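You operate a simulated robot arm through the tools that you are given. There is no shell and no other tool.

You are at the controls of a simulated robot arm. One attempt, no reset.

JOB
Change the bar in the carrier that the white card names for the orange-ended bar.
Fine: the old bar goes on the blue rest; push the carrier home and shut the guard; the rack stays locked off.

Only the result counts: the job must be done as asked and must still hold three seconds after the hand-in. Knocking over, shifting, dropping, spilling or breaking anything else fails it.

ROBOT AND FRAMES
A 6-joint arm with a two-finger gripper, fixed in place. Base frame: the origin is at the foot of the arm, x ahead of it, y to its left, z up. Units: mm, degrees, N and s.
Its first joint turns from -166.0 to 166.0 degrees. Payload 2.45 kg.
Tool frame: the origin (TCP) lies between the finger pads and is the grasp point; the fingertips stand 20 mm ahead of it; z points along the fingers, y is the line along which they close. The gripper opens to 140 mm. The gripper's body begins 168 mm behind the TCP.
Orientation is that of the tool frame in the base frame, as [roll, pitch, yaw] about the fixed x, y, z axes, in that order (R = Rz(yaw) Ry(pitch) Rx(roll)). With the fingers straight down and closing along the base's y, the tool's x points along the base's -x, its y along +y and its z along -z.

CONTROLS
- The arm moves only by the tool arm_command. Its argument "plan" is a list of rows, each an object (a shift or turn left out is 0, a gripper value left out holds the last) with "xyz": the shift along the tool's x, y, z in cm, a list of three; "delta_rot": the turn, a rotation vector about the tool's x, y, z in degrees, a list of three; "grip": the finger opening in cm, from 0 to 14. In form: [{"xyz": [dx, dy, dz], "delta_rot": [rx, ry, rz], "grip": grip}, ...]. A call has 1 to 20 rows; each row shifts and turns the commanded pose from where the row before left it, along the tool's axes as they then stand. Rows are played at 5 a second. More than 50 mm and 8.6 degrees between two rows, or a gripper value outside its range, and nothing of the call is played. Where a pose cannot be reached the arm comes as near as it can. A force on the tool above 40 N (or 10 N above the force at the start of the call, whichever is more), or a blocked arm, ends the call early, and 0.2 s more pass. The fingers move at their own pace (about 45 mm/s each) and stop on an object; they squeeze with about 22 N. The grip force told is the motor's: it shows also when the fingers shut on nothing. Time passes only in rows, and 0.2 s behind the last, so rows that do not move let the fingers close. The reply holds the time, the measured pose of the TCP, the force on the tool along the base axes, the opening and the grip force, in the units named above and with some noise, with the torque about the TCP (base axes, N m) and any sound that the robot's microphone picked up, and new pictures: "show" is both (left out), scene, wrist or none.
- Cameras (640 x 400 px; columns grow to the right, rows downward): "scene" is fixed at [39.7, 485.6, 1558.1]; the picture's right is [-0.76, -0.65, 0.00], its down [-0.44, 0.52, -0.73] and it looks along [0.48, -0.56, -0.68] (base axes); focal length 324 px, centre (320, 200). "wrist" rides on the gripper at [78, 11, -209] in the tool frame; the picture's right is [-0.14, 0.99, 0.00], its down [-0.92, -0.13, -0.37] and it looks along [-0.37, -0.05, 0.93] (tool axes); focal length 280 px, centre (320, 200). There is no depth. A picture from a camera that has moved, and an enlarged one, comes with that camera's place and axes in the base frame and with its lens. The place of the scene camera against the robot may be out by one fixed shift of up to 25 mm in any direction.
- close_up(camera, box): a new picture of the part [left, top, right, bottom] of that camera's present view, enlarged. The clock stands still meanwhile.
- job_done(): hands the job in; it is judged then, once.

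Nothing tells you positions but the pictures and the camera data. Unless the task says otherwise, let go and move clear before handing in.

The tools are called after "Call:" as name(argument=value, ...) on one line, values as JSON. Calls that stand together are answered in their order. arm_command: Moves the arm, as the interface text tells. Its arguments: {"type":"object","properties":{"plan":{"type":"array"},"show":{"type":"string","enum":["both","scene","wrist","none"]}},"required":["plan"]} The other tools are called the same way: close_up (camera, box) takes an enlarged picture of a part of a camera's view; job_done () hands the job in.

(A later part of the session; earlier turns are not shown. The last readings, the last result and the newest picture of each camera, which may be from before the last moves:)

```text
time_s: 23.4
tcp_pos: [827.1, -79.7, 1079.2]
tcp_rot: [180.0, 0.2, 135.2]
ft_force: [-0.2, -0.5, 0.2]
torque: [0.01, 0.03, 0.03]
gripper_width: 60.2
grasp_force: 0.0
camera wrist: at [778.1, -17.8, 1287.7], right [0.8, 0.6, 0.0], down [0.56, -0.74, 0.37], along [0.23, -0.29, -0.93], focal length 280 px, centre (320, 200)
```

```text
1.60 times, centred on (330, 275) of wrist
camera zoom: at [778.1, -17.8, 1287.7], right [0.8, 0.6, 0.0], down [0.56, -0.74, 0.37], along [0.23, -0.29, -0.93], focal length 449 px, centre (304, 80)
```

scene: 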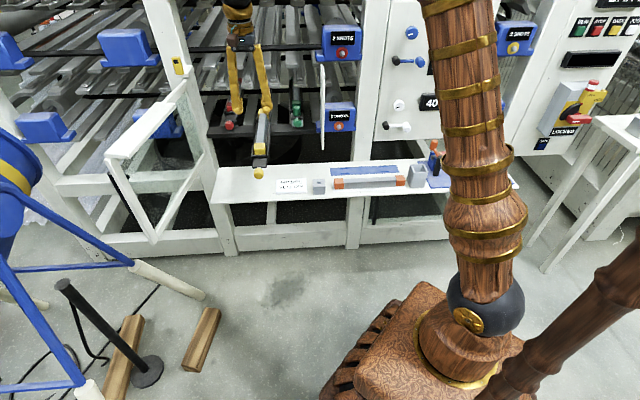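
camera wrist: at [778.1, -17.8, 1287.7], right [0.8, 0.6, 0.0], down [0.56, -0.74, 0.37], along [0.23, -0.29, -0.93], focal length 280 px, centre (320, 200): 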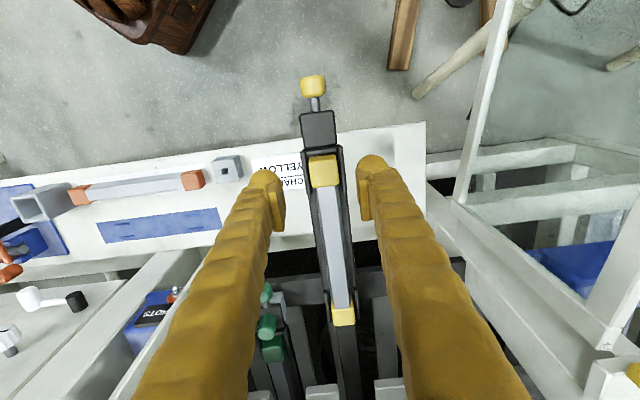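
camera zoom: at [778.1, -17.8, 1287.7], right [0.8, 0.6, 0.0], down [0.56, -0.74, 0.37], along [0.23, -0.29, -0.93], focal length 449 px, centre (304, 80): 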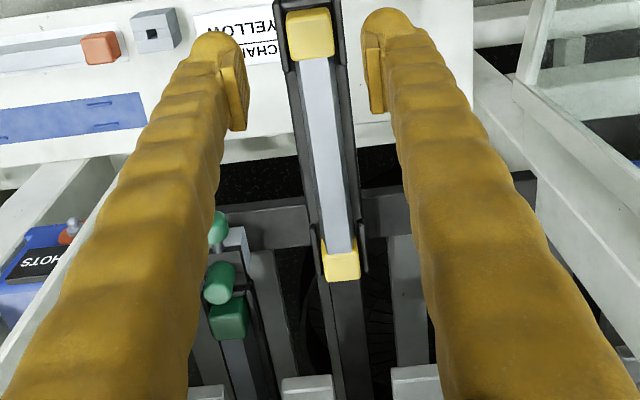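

Call:
close_up(camera="wrist", box=[285, 150, 375, 240])

Call:
close_up(camera="wrist", box=[295, 230, 385, 340])

Call:
close_up(camera="scene", box=[230, 90, 290, 185])

Call:
close_up(camera="scene", box=[210, 80, 310, 160])

Call:
close_up(camera="wrist", box=[60, 150, 250, 260])

```text
4.44 times, centred on (330, 195) of wrist
camera zoom: at [778.1, -17.8, 1287.7], right [0.8, 0.6, 0.0], down [0.56, -0.74, 0.37], along [0.23, -0.29, -0.93], focal length 1246 px, centre (276, 222)
```

zoom: 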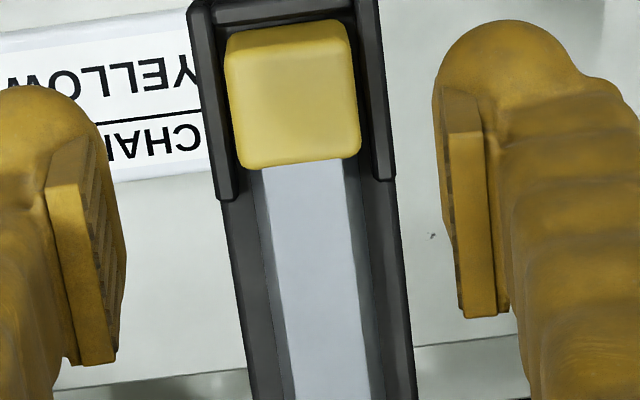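

```text
3.64 times, centred on (340, 285) of wrist
camera zoom: at [778.1, -17.8, 1287.7], right [0.8, 0.6, 0.0], down [0.56, -0.74, 0.37], along [0.23, -0.29, -0.93], focal length 1020 px, centre (247, -109)
```

zoom: 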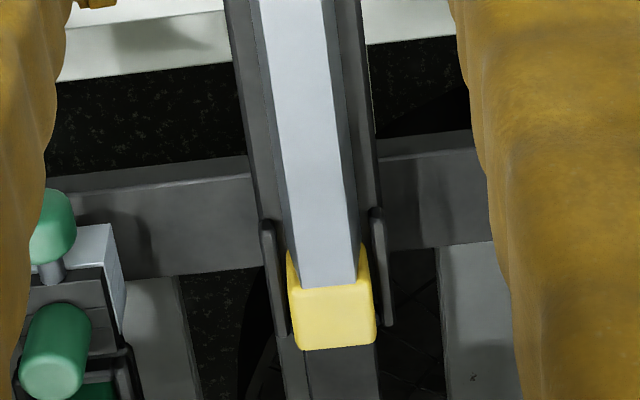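

```text
4.21 times, centred on (260, 138) of scene
camera zoom: at [39.7, 485.6, 1558.1], right [-0.76, -0.65, 0.0], down [-0.44, 0.52, -0.73], along [0.48, -0.56, -0.68], focal length 1362 px, centre (573, 463)
```

zoom: 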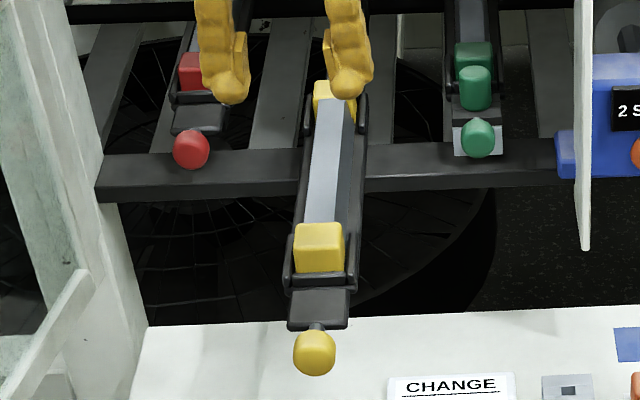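

```text
5.00 times, centred on (260, 120) of scene
camera zoom: at [39.7, 485.6, 1558.1], right [-0.76, -0.65, 0.0], down [-0.44, 0.52, -0.73], along [0.48, -0.56, -0.68], focal length 1618 px, centre (620, 600)
```

zoom: 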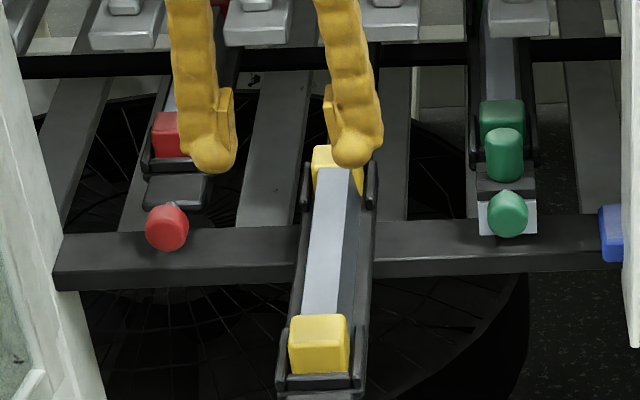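

```text
3.37 times, centred on (155, 205) of wrist
camera zoom: at [778.1, -17.8, 1287.7], right [0.8, 0.6, 0.0], down [0.56, -0.74, 0.37], along [0.23, -0.29, -0.93], focal length 944 px, centre (876, 183)
```

zoom: 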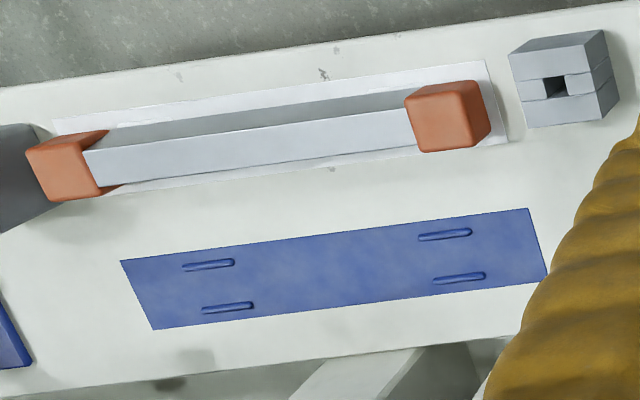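

The carrier is clearly laid out: the bar's shaft (about 28 mm wide) stands proud of the tray, and its centre is near f=807 along the rack axis. I'll move over the bar's middle and descend part way.

Call:
arm_command(plan=[{"xyz": [-4.2, 0, 0]}, {"xyz": [-4.2, 0, 0]}, {"xyz": [-4.2, 0, 2]}, {"xyz": [-4.0, 0, 3]}, {"xyz": [0, 0, 3]}, {"xyz": [0, 0, 3]}, {}, {}], show="both")

Call:
close_up(camera="wrist", box=[200, 50, 440, 250])

Call:
close_up(camera="scene", box=[210, 60, 310, 185])

```text
time_s: 25.2
tcp_pos: [946.8, -199.3, 969.0]
tcp_rot: [179.9, 0.1, 135.1]
ft_force: [0.7, 0.2, 0.5]
torque: [-0.01, 0.02, 0.03]
gripper_width: 60.3
grasp_force: 0.1
camera wrist: at [897.9, -136.6, 1178.2], right [0.8, 0.6, 0.0], down [0.56, -0.74, 0.37], along [0.22, -0.29, -0.93], focal length 280 px, centre (320, 200)
```

scene: 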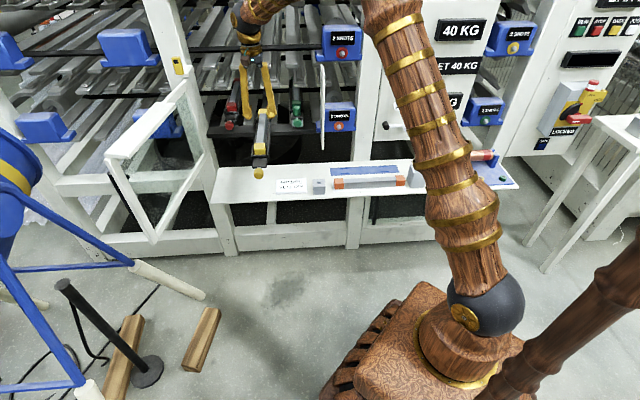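
wrist: 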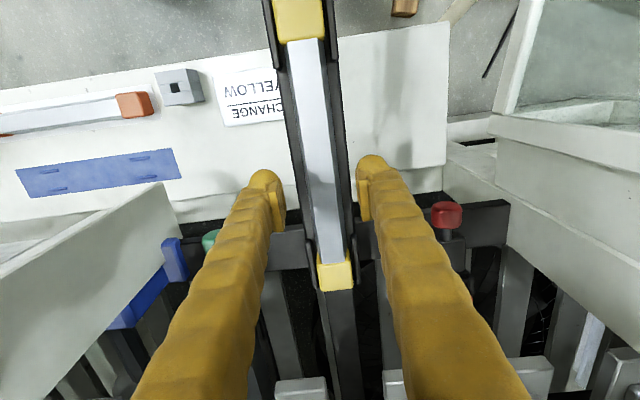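

```text
2.00 times, centred on (320, 150) of wrist
camera zoom: at [897.9, -136.6, 1178.2], right [0.8, 0.6, 0.0], down [0.56, -0.74, 0.37], along [0.22, -0.29, -0.93], focal length 561 px, centre (320, 300)
```

zoom: 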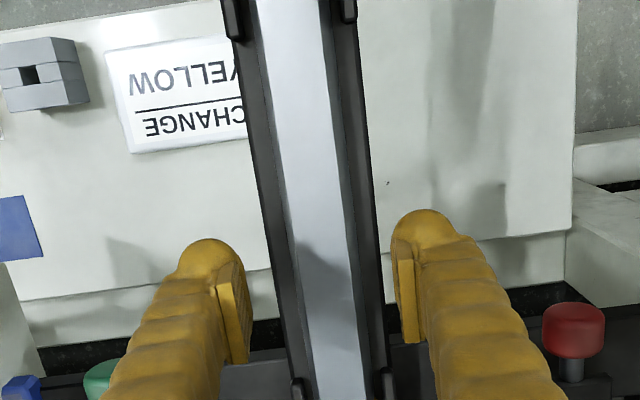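

```text
3.20 times, centred on (260, 122) of scene
camera zoom: at [39.7, 485.6, 1558.1], right [-0.76, -0.65, 0.0], down [-0.44, 0.52, -0.73], along [0.48, -0.56, -0.68], focal length 1036 px, centre (512, 448)
```

zoom: 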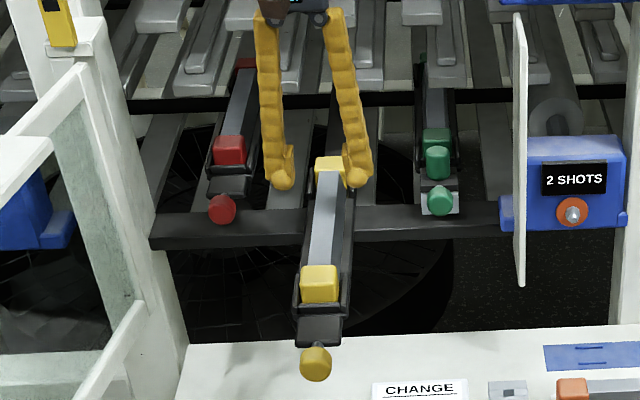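

Call:
arm_command(plan=[{"xyz": [0.5, 0, 2.5]}, {"xyz": [0, 0, 2.5]}, {"xyz": [0, 0, 1.2]}, {"xyz": [0, 0, 1.0]}, {}, {}], show="both")

Call:
close_up(camera="wrist", box=[220, 120, 420, 270])

Call:
close_up(camera="scene", box=[230, 80, 290, 180])

```text
time_s: 26.6
tcp_pos: [942.8, -193.9, 898.2]
tcp_rot: [179.9, 0.0, 135.1]
ft_force: [-0.6, 0.2, 0.1]
torque: [-0.01, 0.02, -0.02]
gripper_width: 60.1
grasp_force: 0.0
camera wrist: at [894.1, -131.9, 1107.0], right [0.8, 0.6, 0.0], down [0.56, -0.74, 0.37], along [0.23, -0.29, -0.93], focal length 280 px, centre (320, 200)
```

scene: 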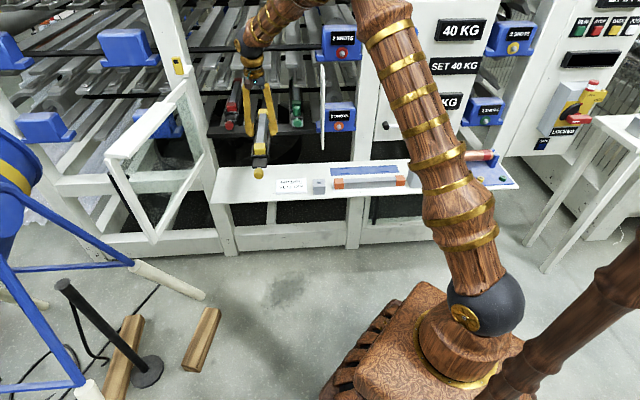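
wrist: 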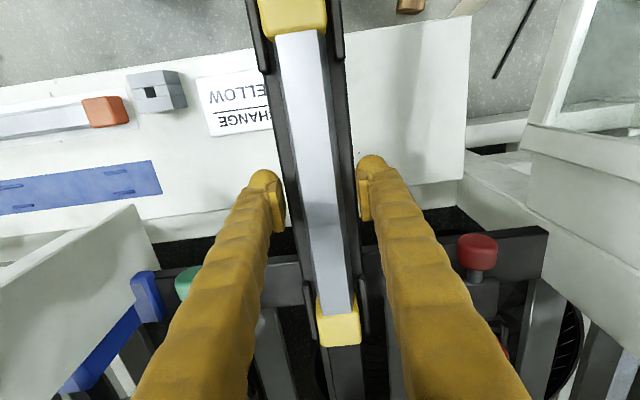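

```text
2.67 times, centred on (320, 195) of wrist
camera zoom: at [894.1, -131.9, 1107.0], right [0.8, 0.6, 0.0], down [0.56, -0.74, 0.37], along [0.23, -0.29, -0.93], focal length 748 px, centre (320, 213)
```

zoom: 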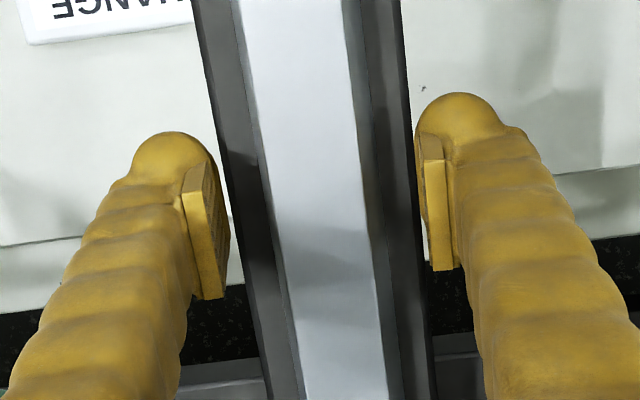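

```text
4.00 times, centred on (260, 130) of scene
camera zoom: at [39.7, 485.6, 1558.1], right [-0.76, -0.65, 0.0], down [-0.44, 0.52, -0.73], along [0.48, -0.56, -0.68], focal length 1294 px, centre (560, 480)
```

zoom: 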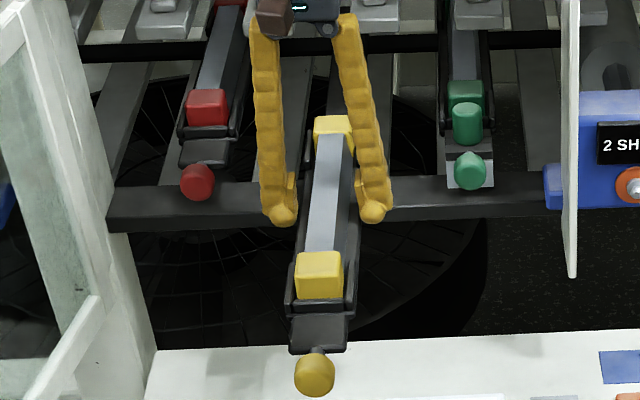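

The fingers straddle the shaft and are well centred. I'll lower 3 mm and close on the bar.

Call:
arm_command(plan=[{"xyz": [0, 0, 0.3]}, {"grip": 2.0}, {}, {}, {}, {}], show="wrist")

Call:
close_up(camera="wrist", box=[220, 120, 420, 270])

Call:
close_up(camera="scene", box=[230, 80, 290, 180])

```text
time_s: 27.5
tcp_pos: [943.1, -196.9, 899.8]
tcp_rot: [179.8, 0.4, 135.1]
ft_force: [-4.3, -3.8, 10.6]
torque: [-0.22, 0.1, 0.01]
gripper_width: 39.3
grasp_force: 14.3
stopped in row 4: the force on the tool passed its limit at 64 N (the readings are from after the stop); the commanded pose is now the measured one
camera wrist: at [894.1, -133.7, 1108.2], right [0.8, 0.6, 0.0], down [0.56, -0.74, 0.37], along [0.23, -0.3, -0.93], focal length 280 px, centre (320, 200)
```

wrist: 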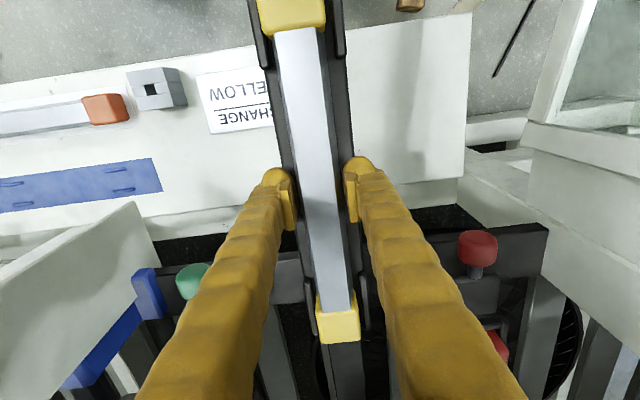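

```text
2.67 times, centred on (320, 195) of wrist
camera zoom: at [894.1, -133.7, 1108.2], right [0.8, 0.6, 0.0], down [0.56, -0.74, 0.37], along [0.23, -0.3, -0.93], focal length 748 px, centre (320, 213)
```

zoom: 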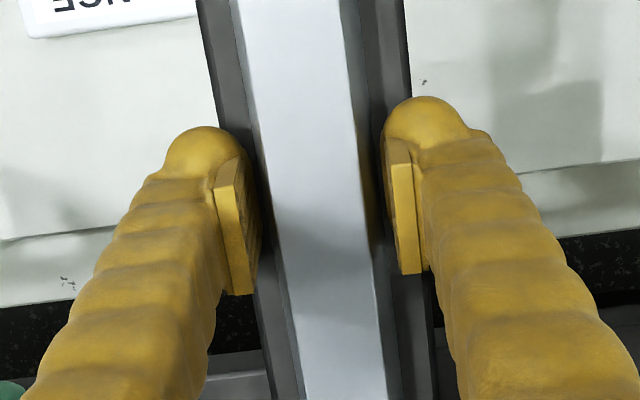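

```text
4.00 times, centred on (260, 130) of scene
camera zoom: at [39.7, 485.6, 1558.1], right [-0.76, -0.65, 0.0], down [-0.44, 0.52, -0.73], along [0.48, -0.56, -0.68], focal length 1294 px, centre (560, 480)
```

zoom: 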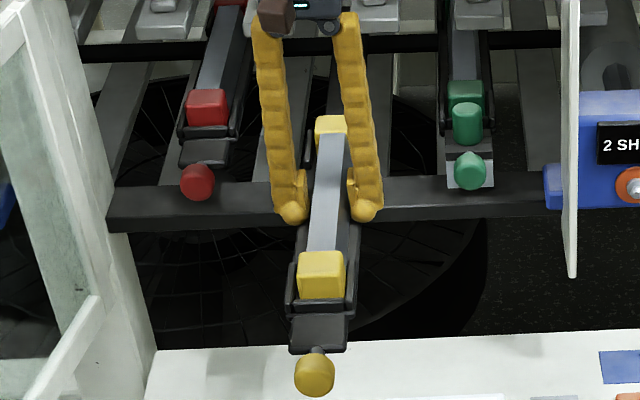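

The fingertips met the tray floor (at about z 879) while closing. I'll rise about 4 mm, then finish closing.

Call:
arm_command(plan=[{"xyz": [0, 0, -0.2], "grip": 4.2}, {"xyz": [0, 0, -0.2]}, {"grip": 2.2}, {}, {}, {}], show="wrist")

Call:
close_up(camera="wrist", box=[220, 120, 420, 270])

```text
time_s: 28.9
tcp_pos: [945.7, -196.7, 902.5]
tcp_rot: [179.9, 0.3, 135.1]
ft_force: [-0.3, -0.5, 0.4]
torque: [-0.02, -0.02, 0.06]
gripper_width: 39.1
grasp_force: 21.5
camera wrist: at [894.7, -133.5, 1111.2], right [0.8, 0.6, 0.0], down [0.56, -0.74, 0.37], along [0.23, -0.3, -0.93], focal length 280 px, centre (320, 200)
```

wrist: 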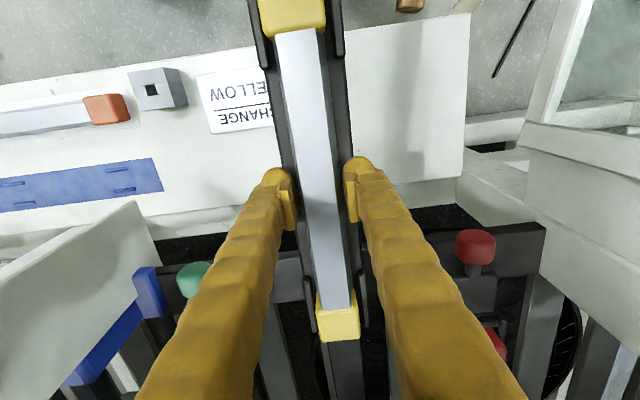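

```text
2.67 times, centred on (320, 195) of wrist
camera zoom: at [894.7, -133.5, 1111.2], right [0.8, 0.6, 0.0], down [0.56, -0.74, 0.37], along [0.23, -0.3, -0.93], focal length 748 px, centre (320, 213)
```

zoom: 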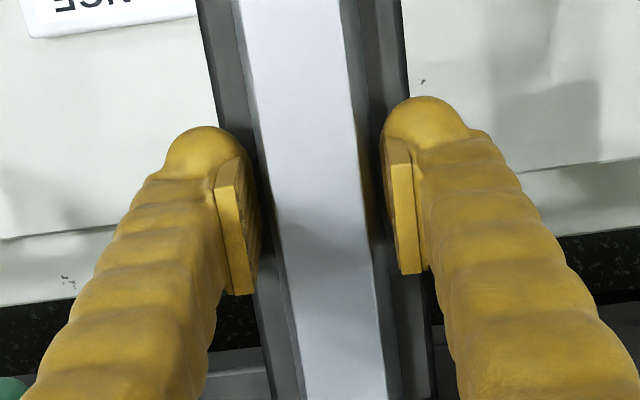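

The fingers hold something 39 mm wide with balanced forces, which looks like the broader lower part of the shaft. I'll lift 1.5 cm and check.

Call:
arm_command(plan=[{"xyz": [0, 0, -0.3]}, {"xyz": [0, 0, -0.5]}, {"xyz": [0, 0, -0.7]}, {}], show="both")

Call:
close_up(camera="wrist", box=[220, 120, 420, 270])

Call:
close_up(camera="scene", box=[230, 80, 290, 180])

```text
time_s: 29.9
tcp_pos: [945.8, -197.4, 918.8]
tcp_rot: [179.7, 0.3, 135.1]
ft_force: [1.0, 0.6, 1.4]
torque: [-0.1, 0.1, -0.02]
gripper_width: 39.3
grasp_force: 18.7
camera wrist: at [895.0, -133.6, 1127.0], right [0.8, 0.6, 0.0], down [0.56, -0.74, 0.37], along [0.23, -0.3, -0.93], focal length 280 px, centre (320, 200)
```

scene: 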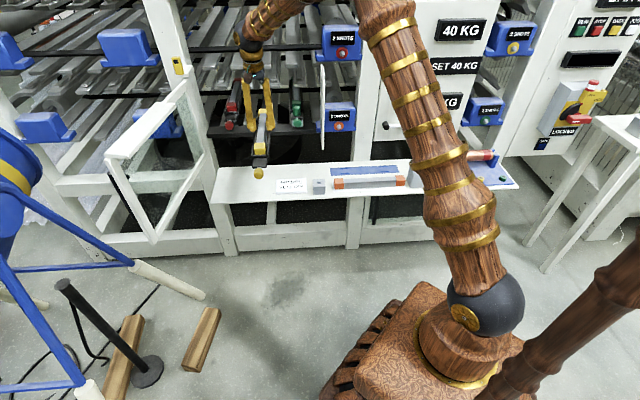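
wrist: 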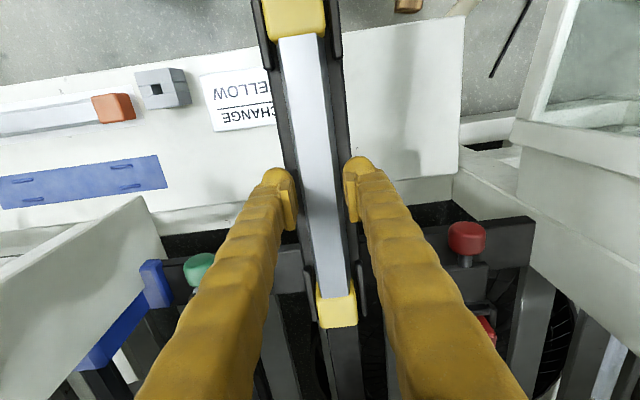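

```text
2.67 times, centred on (320, 195) of wrist
camera zoom: at [895.0, -133.6, 1127.0], right [0.8, 0.6, 0.0], down [0.56, -0.74, 0.37], along [0.23, -0.3, -0.93], focal length 748 px, centre (320, 213)
```

zoom: 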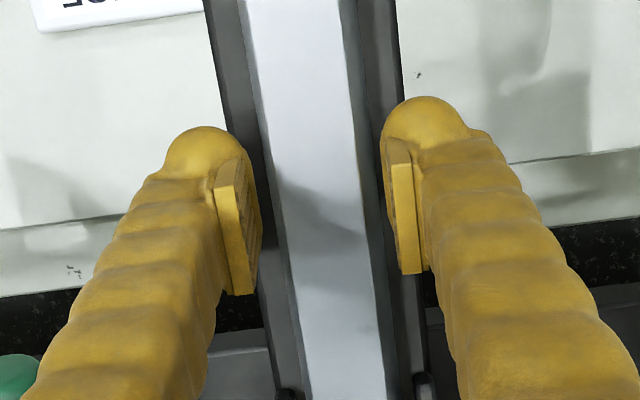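

```text
4.00 times, centred on (260, 130) of scene
camera zoom: at [39.7, 485.6, 1558.1], right [-0.76, -0.65, 0.0], down [-0.44, 0.52, -0.73], along [0.48, -0.56, -0.68], focal length 1294 px, centre (560, 480)
```

zoom: 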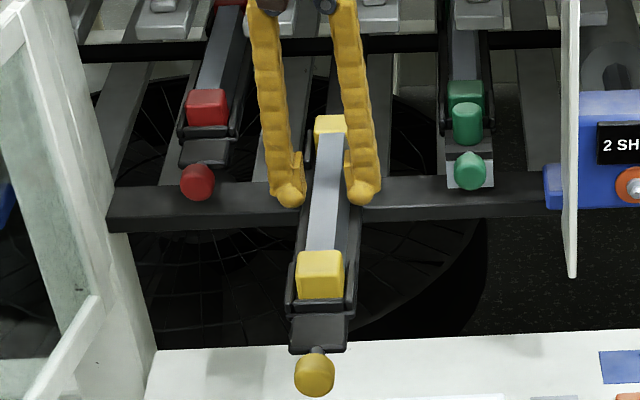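

The bar did not come up although the fingers report 39 mm. I'll look closely at the contact.

Call:
close_up(camera="wrist", box=[265, 150, 385, 240])

Call:
close_up(camera="scene", box=[245, 90, 285, 150])

Call:
close_up(camera="wrist", box=[285, 230, 385, 340])

Call:
close_up(camera="wrist", box=[245, 0, 365, 100])

```text
4.44 times, centred on (325, 195) of wrist
camera zoom: at [895.0, -133.6, 1127.0], right [0.8, 0.6, 0.0], down [0.56, -0.74, 0.37], along [0.23, -0.3, -0.93], focal length 1246 px, centre (298, 222)
```

zoom: 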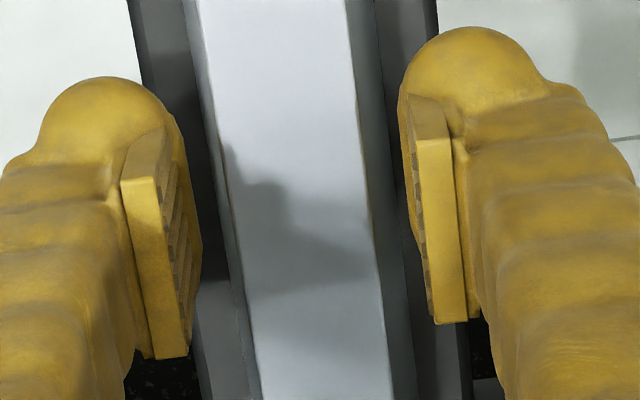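

```text
6.67 times, centred on (265, 120) of scene
camera zoom: at [39.7, 485.6, 1558.1], right [-0.76, -0.65, 0.0], down [-0.44, 0.52, -0.73], along [0.48, -0.56, -0.68], focal length 2157 px, centre (687, 733)
```

zoom: 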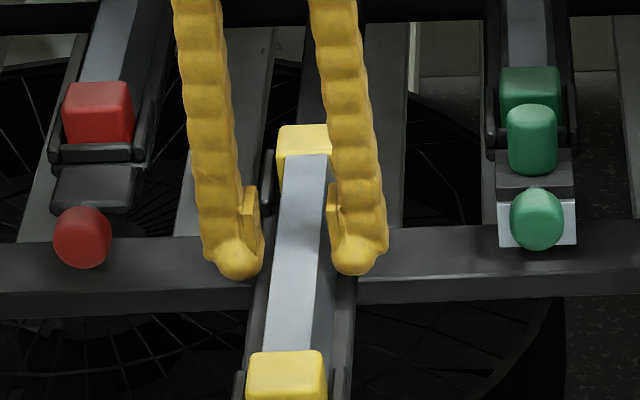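

```text
3.64 times, centred on (335, 285) of wrist
camera zoom: at [895.0, -133.6, 1127.0], right [0.8, 0.6, 0.0], down [0.56, -0.74, 0.37], along [0.23, -0.3, -0.93], focal length 1020 px, centre (266, -109)
```

zoom: 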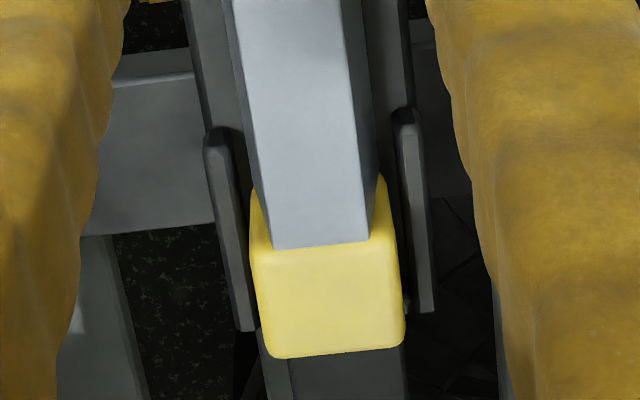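

```text
4.00 times, centred on (305, 50) of wrist
camera zoom: at [895.0, -133.6, 1127.0], right [0.8, 0.6, 0.0], down [0.56, -0.74, 0.37], along [0.23, -0.3, -0.93], focal length 1122 px, centre (380, 800)
```

zoom: 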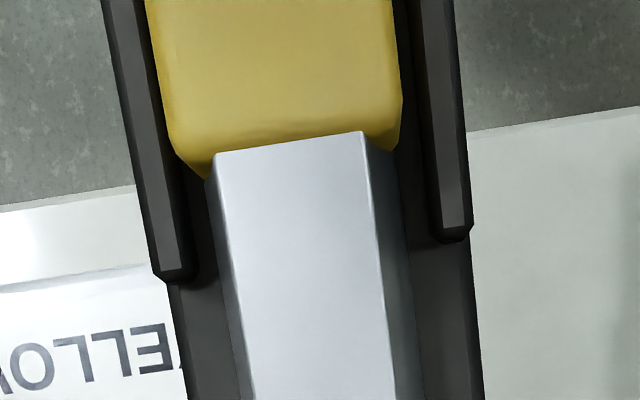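

Call:
arm_command(plan=[{"xyz": [0, 0.15, 0]}, {}], show="none")

Call:
arm_command(plan=[{"xyz": [0, -0.15, 0], "grip": 1.0}, {}, {}], show="none")

```text
time_s: 30.5
tcp_pos: [945.0, -195.9, 917.9]
tcp_rot: [179.8, 0.4, 135.1]
ft_force: [-2.6, -2.8, 4.5]
torque: [-0.02, 0.03, -0.02]
gripper_width: 39.1
grasp_force: 22.2
```

```text
time_s: 31.3
tcp_pos: [942.3, -196.3, 919.7]
tcp_rot: [179.9, 0.3, 135.1]
ft_force: [3.4, 5.4, 11.2]
torque: [0.06, -0.08, 0.02]
gripper_width: 39.2
grasp_force: 22.1
```

Call:
close_up(camera="wrist", box=[245, 130, 405, 260])

Call:
close_up(camera="scene", box=[245, 100, 285, 170])

```text
3.08 times, centred on (325, 195) of wrist
camera zoom: at [893.4, -134.3, 1126.8], right [0.8, 0.6, 0.0], down [0.56, -0.74, 0.37], along [0.23, -0.3, -0.93], focal length 863 px, centre (305, 215)
```

zoom: 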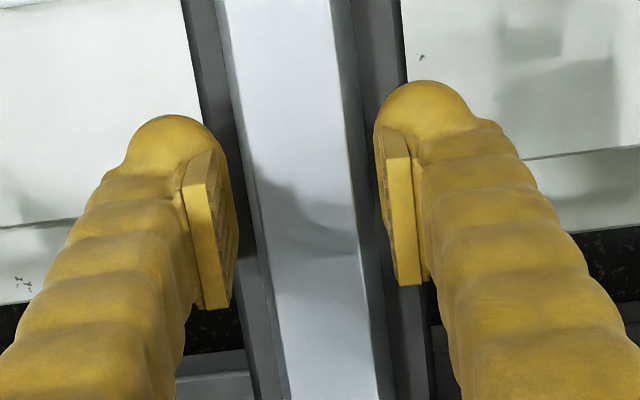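

```text
5.71 times, centred on (265, 135) of scene
camera zoom: at [39.7, 485.6, 1558.1], right [-0.76, -0.65, 0.0], down [-0.44, 0.52, -0.73], along [0.48, -0.56, -0.68], focal length 1849 px, centre (634, 571)
```

zoom: 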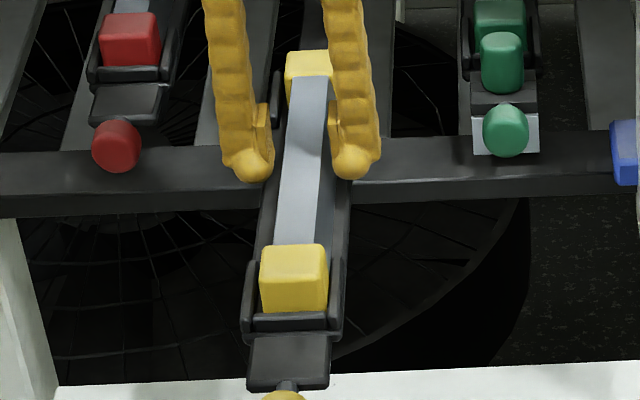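

The fingers touch but slid up the bar instead of lifting it. I'll go back down and repeat the grip with a short lift, reading the forces.

Call:
arm_command(plan=[{"grip": 5}, {"grip": 5}, {"xyz": [0, 0, 0.7]}, {"xyz": [0, 0, 0.7]}, {}, {"grip": 1}, {}, {}, {}], show="none")

Call:
arm_command(plan=[{"xyz": [0, 0, -0.3]}], show="none")

Call:
arm_command(plan=[{"xyz": [0, 0, -0.3]}], show="both")

```text
time_s: 33.3
tcp_pos: [943.5, -196.5, 904.3]
tcp_rot: [179.9, 0.3, 135.1]
ft_force: [-0.3, -1.1, -0.1]
torque: [-0.03, 0.02, -0.03]
gripper_width: 39.2
grasp_force: 21.8
```

```text
time_s: 33.7
tcp_pos: [942.2, -196.9, 907.4]
tcp_rot: [180.0, 0.3, 135.1]
ft_force: [0.7, 0.7, -5.0]
torque: [-0.05, 0.0, -0.01]
gripper_width: 39.0
grasp_force: 21.7
```

```text
time_s: 34.1
tcp_pos: [943.8, -196.2, 910.4]
tcp_rot: [179.9, 0.3, 135.1]
ft_force: [-1.0, 0.9, -6.1]
torque: [-0.02, 0.0, 0.0]
gripper_width: 39.2
grasp_force: 22.7
camera wrist: at [893.5, -133.9, 1118.1], right [0.8, 0.6, 0.0], down [0.56, -0.74, 0.37], along [0.23, -0.3, -0.93], focal length 280 px, centre (320, 200)
```

scene: 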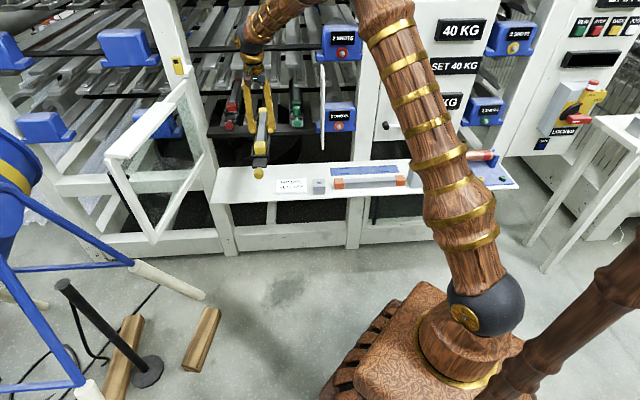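
wrist: 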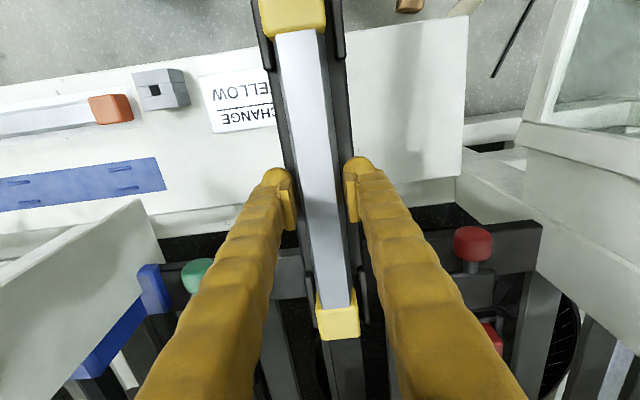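

This time a steady −6 N suggests the bar is coming up with the hand. I'll lift slowly and check.

Call:
arm_command(plan=[{"xyz": [0, 0, -0.3]}, {"xyz": [0, 0, -0.3]}, {"xyz": [0, 0, -0.3]}, {"xyz": [0, 0, -0.3]}, {"xyz": [0, 0, -0.3]}], show="both")

Call:
close_up(camera="scene", box=[230, 80, 290, 180])

Call:
close_up(camera="wrist", box=[220, 120, 420, 270])

```text
time_s: 35.3
tcp_pos: [943.9, -195.4, 924.9]
tcp_rot: [179.8, 0.3, 135.2]
ft_force: [-0.8, 0.5, -5.7]
torque: [-0.02, 0.03, 0.0]
gripper_width: 39.3
grasp_force: 21.6
camera wrist: at [893.5, -133.4, 1134.2], right [0.8, 0.6, 0.0], down [0.56, -0.74, 0.37], along [0.23, -0.3, -0.93], focal length 280 px, centre (320, 200)
```

scene: 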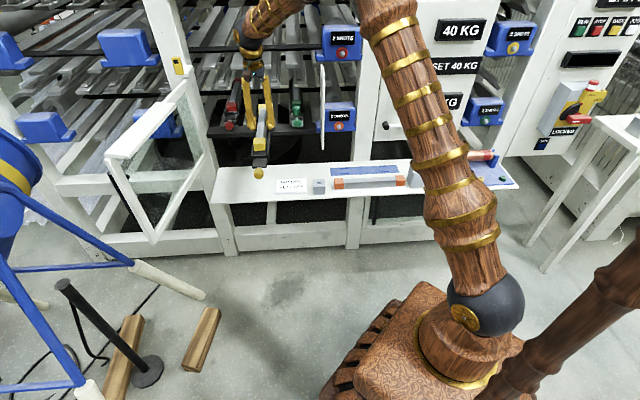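
wrist: 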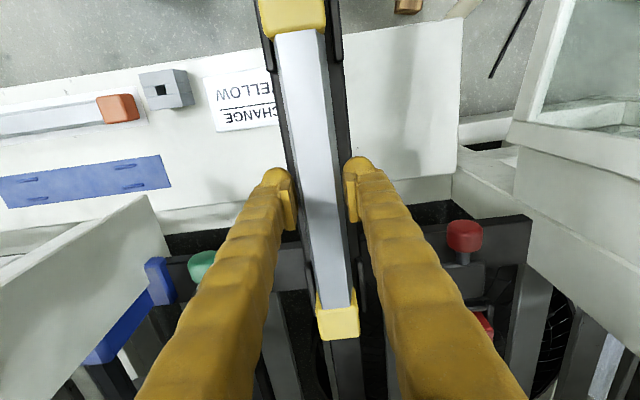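

```text
4.00 times, centred on (260, 130) of scene
camera zoom: at [39.7, 485.6, 1558.1], right [-0.76, -0.65, 0.0], down [-0.44, 0.52, -0.73], along [0.48, -0.56, -0.68], focal length 1294 px, centre (560, 480)
```

zoom: 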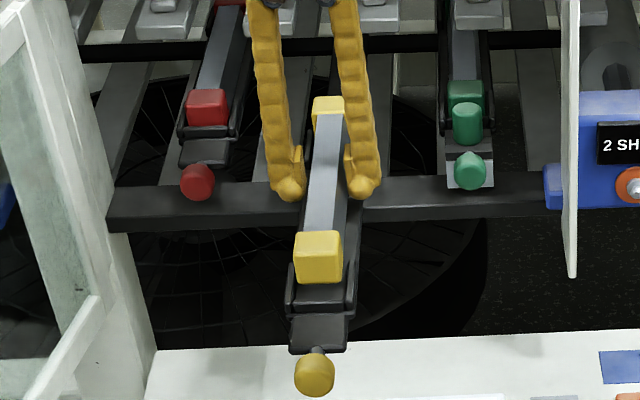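

```text
2.67 times, centred on (320, 195) of wrist
camera zoom: at [893.5, -133.4, 1134.2], right [0.8, 0.6, 0.0], down [0.56, -0.74, 0.37], along [0.23, -0.3, -0.93], focal length 748 px, centre (320, 213)
```

zoom: 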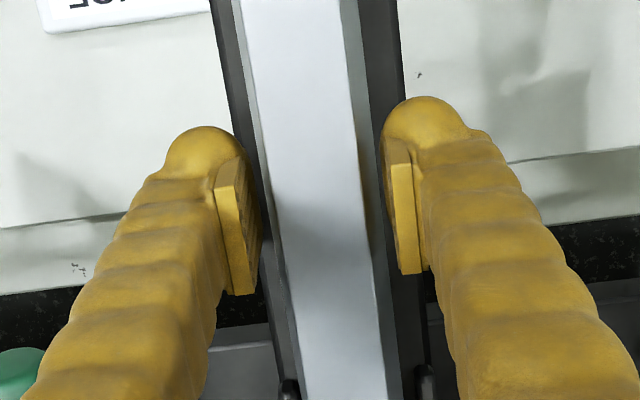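

The yellow-ended bar is out and hanging level (about 6 N). I'll raise it further and carry it back, clear of the rack, gently.

Call:
arm_command(plan=[{"xyz": [0, 0, -0.8]}, {"xyz": [0, 0, -1.5]}, {"xyz": [0, 0, -2]}, {"xyz": [0, 0, -2]}, {"xyz": [0, 0, -1.5]}, {"xyz": [1, 0, -0.7]}, {"xyz": [2, 0, 0]}, {"xyz": [2.5, 0, 0]}, {"xyz": [2.5, 0, 0]}, {"xyz": [2.5, 0, 0]}, {"xyz": [2.5, 0, 0]}, {"xyz": [2.5, 0, 0]}, {"xyz": [2, 0, 0]}, {"xyz": [1, 0, 0]}, {}], show="both")

```text
time_s: 38.5
tcp_pos: [812.0, -66.6, 1009.7]
tcp_rot: [179.8, 0.2, 135.1]
ft_force: [-0.5, -0.3, -5.9]
torque: [0.0, -0.01, -0.02]
gripper_width: 39.4
grasp_force: 22.0
camera wrist: at [762.9, -3.4, 1217.9], right [0.8, 0.6, 0.0], down [0.56, -0.74, 0.37], along [0.23, -0.3, -0.93], focal length 280 px, centre (320, 200)
```

scene: 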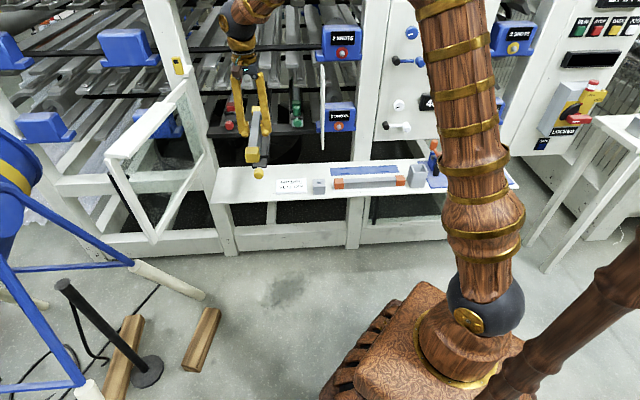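
wrist: 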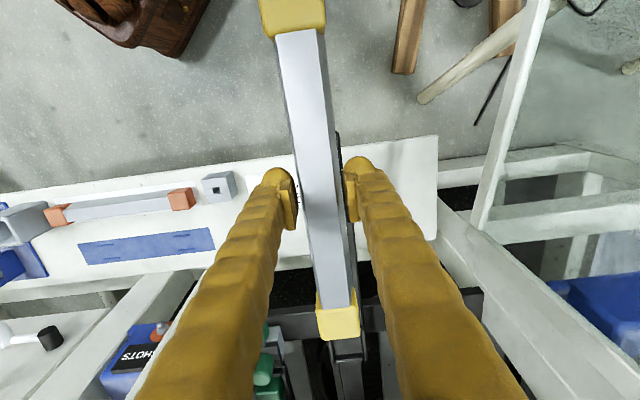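

The bar is secure. Next I'll turn it 90° in place so it lies parallel with the blue rest.

Call:
arm_command(plan=[{"delta_rot": [0, 0, -4]}, {"delta_rot": [0, 0, -6]}, {"delta_rot": [0, 0, -7]}, {"delta_rot": [0, 0, -7.5]}, {"delta_rot": [0, 0, -7.5]}, {"delta_rot": [0, 0, -7.5]}, {"delta_rot": [0, 0, -7.5]}, {"delta_rot": [0, 0, -7.5]}, {"delta_rot": [0, 0, -7.5]}, {"delta_rot": [0, 0, -7.5]}, {"delta_rot": [0, 0, -7.5]}, {"delta_rot": [0, 0, -7]}, {"delta_rot": [0, 0, -6]}, {}, {}], show="both")

```text
time_s: 41.7
tcp_pos: [812.0, -64.5, 1009.1]
tcp_rot: [-179.8, 0.2, -134.9]
ft_force: [0.5, 0.4, -5.6]
torque: [0.03, 0.0, -0.02]
gripper_width: 39.3
grasp_force: 22.0
camera wrist: at [746.7, -112.6, 1217.6], right [-0.6, 0.8, 0.0], down [0.74, 0.56, 0.37], along [0.3, 0.22, -0.93], focal length 280 px, centre (320, 200)
```

scene: 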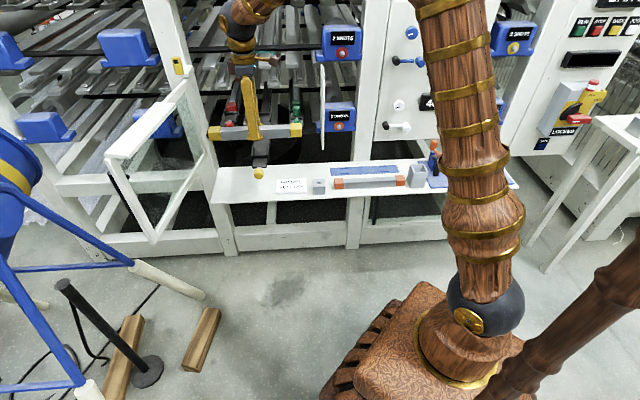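
wrist: 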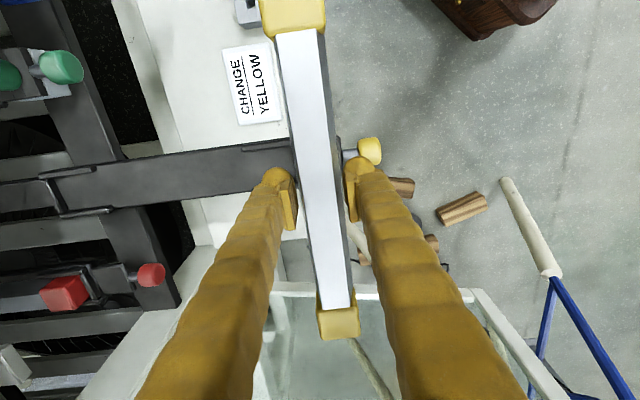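

The bar is now parallel to the shelf. I'll carry it to the right, staying in front of the rack.

Call:
arm_command(plan=[{"xyz": [1, 0, 0]}, {"xyz": [2, 0, 0]}, {"xyz": [3, 0, 0]}, {"xyz": [3, 0, 0]}, {"xyz": [3, 0, 0]}, {"xyz": [3, 0, 0]}, {"xyz": [3, 0, 0]}, {"xyz": [3, 0, 0]}, {"xyz": [3, 0, 0]}, {"xyz": [3, 0, 0]}, {"xyz": [3, 0, 0]}, {"xyz": [3, 0, 0]}, {"xyz": [3, 0, 0]}, {"xyz": [3, 0, 0]}, {"xyz": [2.2, 0, 0]}, {"xyz": [1.5, 0, 0]}, {}, {}], show="both")

Call:
close_up(camera="wrist", box=[0, 0, 320, 250])

Call:
close_up(camera="scene", box=[290, 60, 440, 200])

```text
time_s: 45.5
tcp_pos: [512.2, -368.4, 1009.6]
tcp_rot: [-179.7, 0.1, -134.9]
ft_force: [0.2, 0.4, -6.0]
torque: [0.01, -0.01, 0.02]
gripper_width: 39.1
grasp_force: 21.6
camera wrist: at [446.7, -416.1, 1218.0], right [-0.6, 0.8, 0.0], down [0.74, 0.56, 0.37], along [0.3, 0.22, -0.93], focal length 280 px, centre (320, 200)
```

scene: 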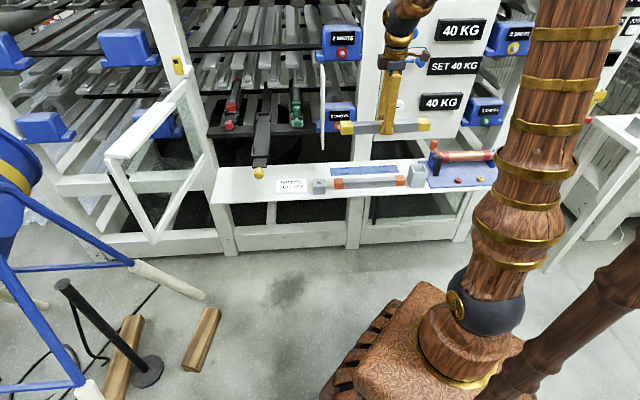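
wrist: 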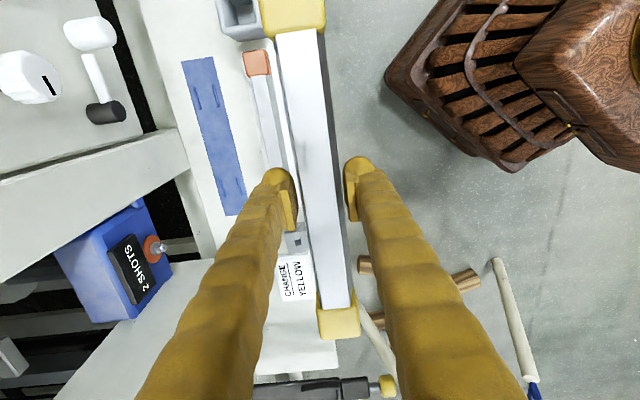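

```text
1.60 times, centred on (160, 125) of wrist
camera zoom: at [446.7, -416.1, 1218.0], right [-0.6, 0.8, 0.0], down [0.74, 0.56, 0.37], along [0.3, 0.22, -0.93], focal length 449 px, centre (576, 320)
```

zoom: 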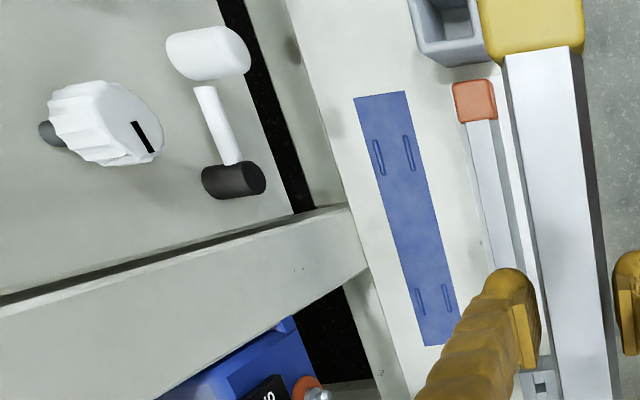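

```text
2.86 times, centred on (365, 130) of scene
camera zoom: at [39.7, 485.6, 1558.1], right [-0.76, -0.65, 0.0], down [-0.44, 0.52, -0.73], along [0.48, -0.56, -0.68], focal length 924 px, centre (191, 400)
```

zoom: 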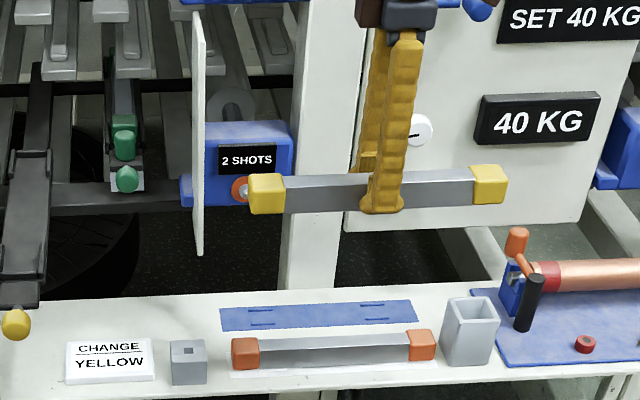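

The bar is now in front of the rest. The blue rest centre comes out at about (650,-512), and the post face behind it at f≈892 is close to where the gripper body would be. I'll lean the tool 4° away from the post, then bring the bar over the rest.

Call:
arm_command(plan=[{"xyz": [0.2, -1, 0]}, {"xyz": [0.17, -2, 0]}, {"xyz": [0, -3, 0]}, {"xyz": [0, -2.5, 0]}, {"xyz": [0, -1.2, 0]}, {"delta_rot": [2, 0, 0]}, {"delta_rot": [2, 0, 0]}, {"xyz": [0, -1, 0.07]}, {"xyz": [0, -2, 0.14]}, {"xyz": [0, -2, 0.14]}, {"xyz": [0, -2, 0.14]}, {"xyz": [0, -1.5, 0.1]}, {"xyz": [0, -0.8, 0.05]}, {"xyz": [0, 0.1, 2]}, {"xyz": [0, 0.2, 3]}, {"xyz": [0, 0.2, 3]}, {"xyz": [0, 0.2, 3]}, {"xyz": [0, 0.1, 1.5]}, {}, {}], show="both")

Call:
close_up(camera="scene", box=[300, 60, 440, 200])

Call:
close_up(camera="wrist", box=[180, 0, 440, 220])

```text
time_s: 49.7
tcp_pos: [644.7, -505.2, 885.4]
tcp_rot: [-175.7, 0.2, -135.0]
ft_force: [0.2, -0.7, -5.5]
torque: [0.0, -0.01, 0.03]
gripper_width: 39.1
grasp_force: 22.2
camera wrist: at [569.7, -542.2, 1091.7], right [-0.6, 0.79, -0.07], down [0.72, 0.58, 0.38], along [0.34, 0.18, -0.92], focal length 280 px, centre (320, 200)
```

scene: 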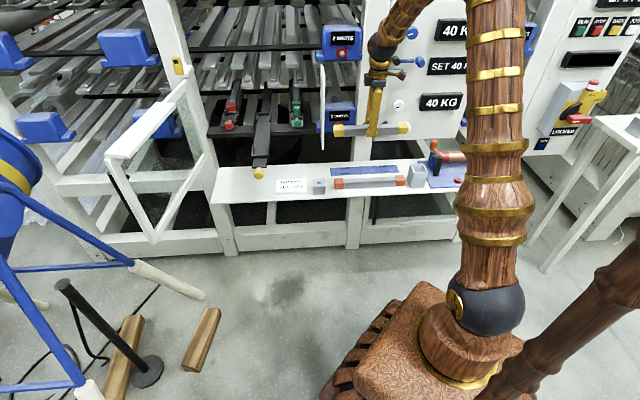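
wrist: 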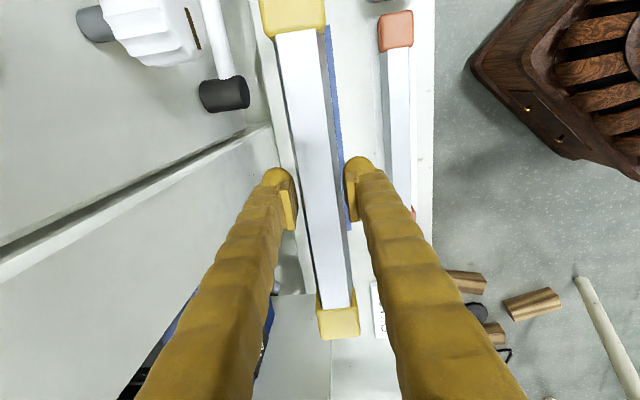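

```text
2.86 times, centred on (370, 130) of scene
camera zoom: at [39.7, 485.6, 1558.1], right [-0.76, -0.65, 0.0], down [-0.44, 0.52, -0.73], along [0.48, -0.56, -0.68], focal length 924 px, centre (177, 400)
```

zoom: 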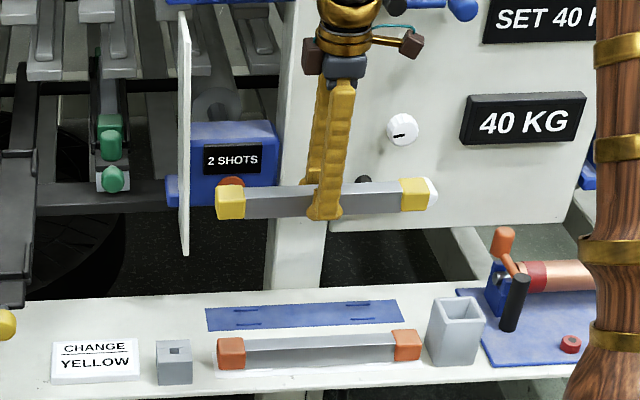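

```text
1.82 times, centred on (310, 110) of wrist
camera zoom: at [569.7, -542.2, 1091.7], right [-0.6, 0.79, -0.07], down [0.72, 0.58, 0.38], along [0.34, 0.18, -0.92], focal length 510 px, centre (338, 364)
```

zoom: 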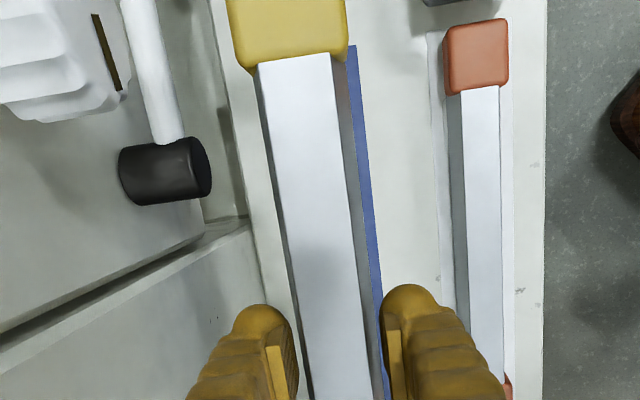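

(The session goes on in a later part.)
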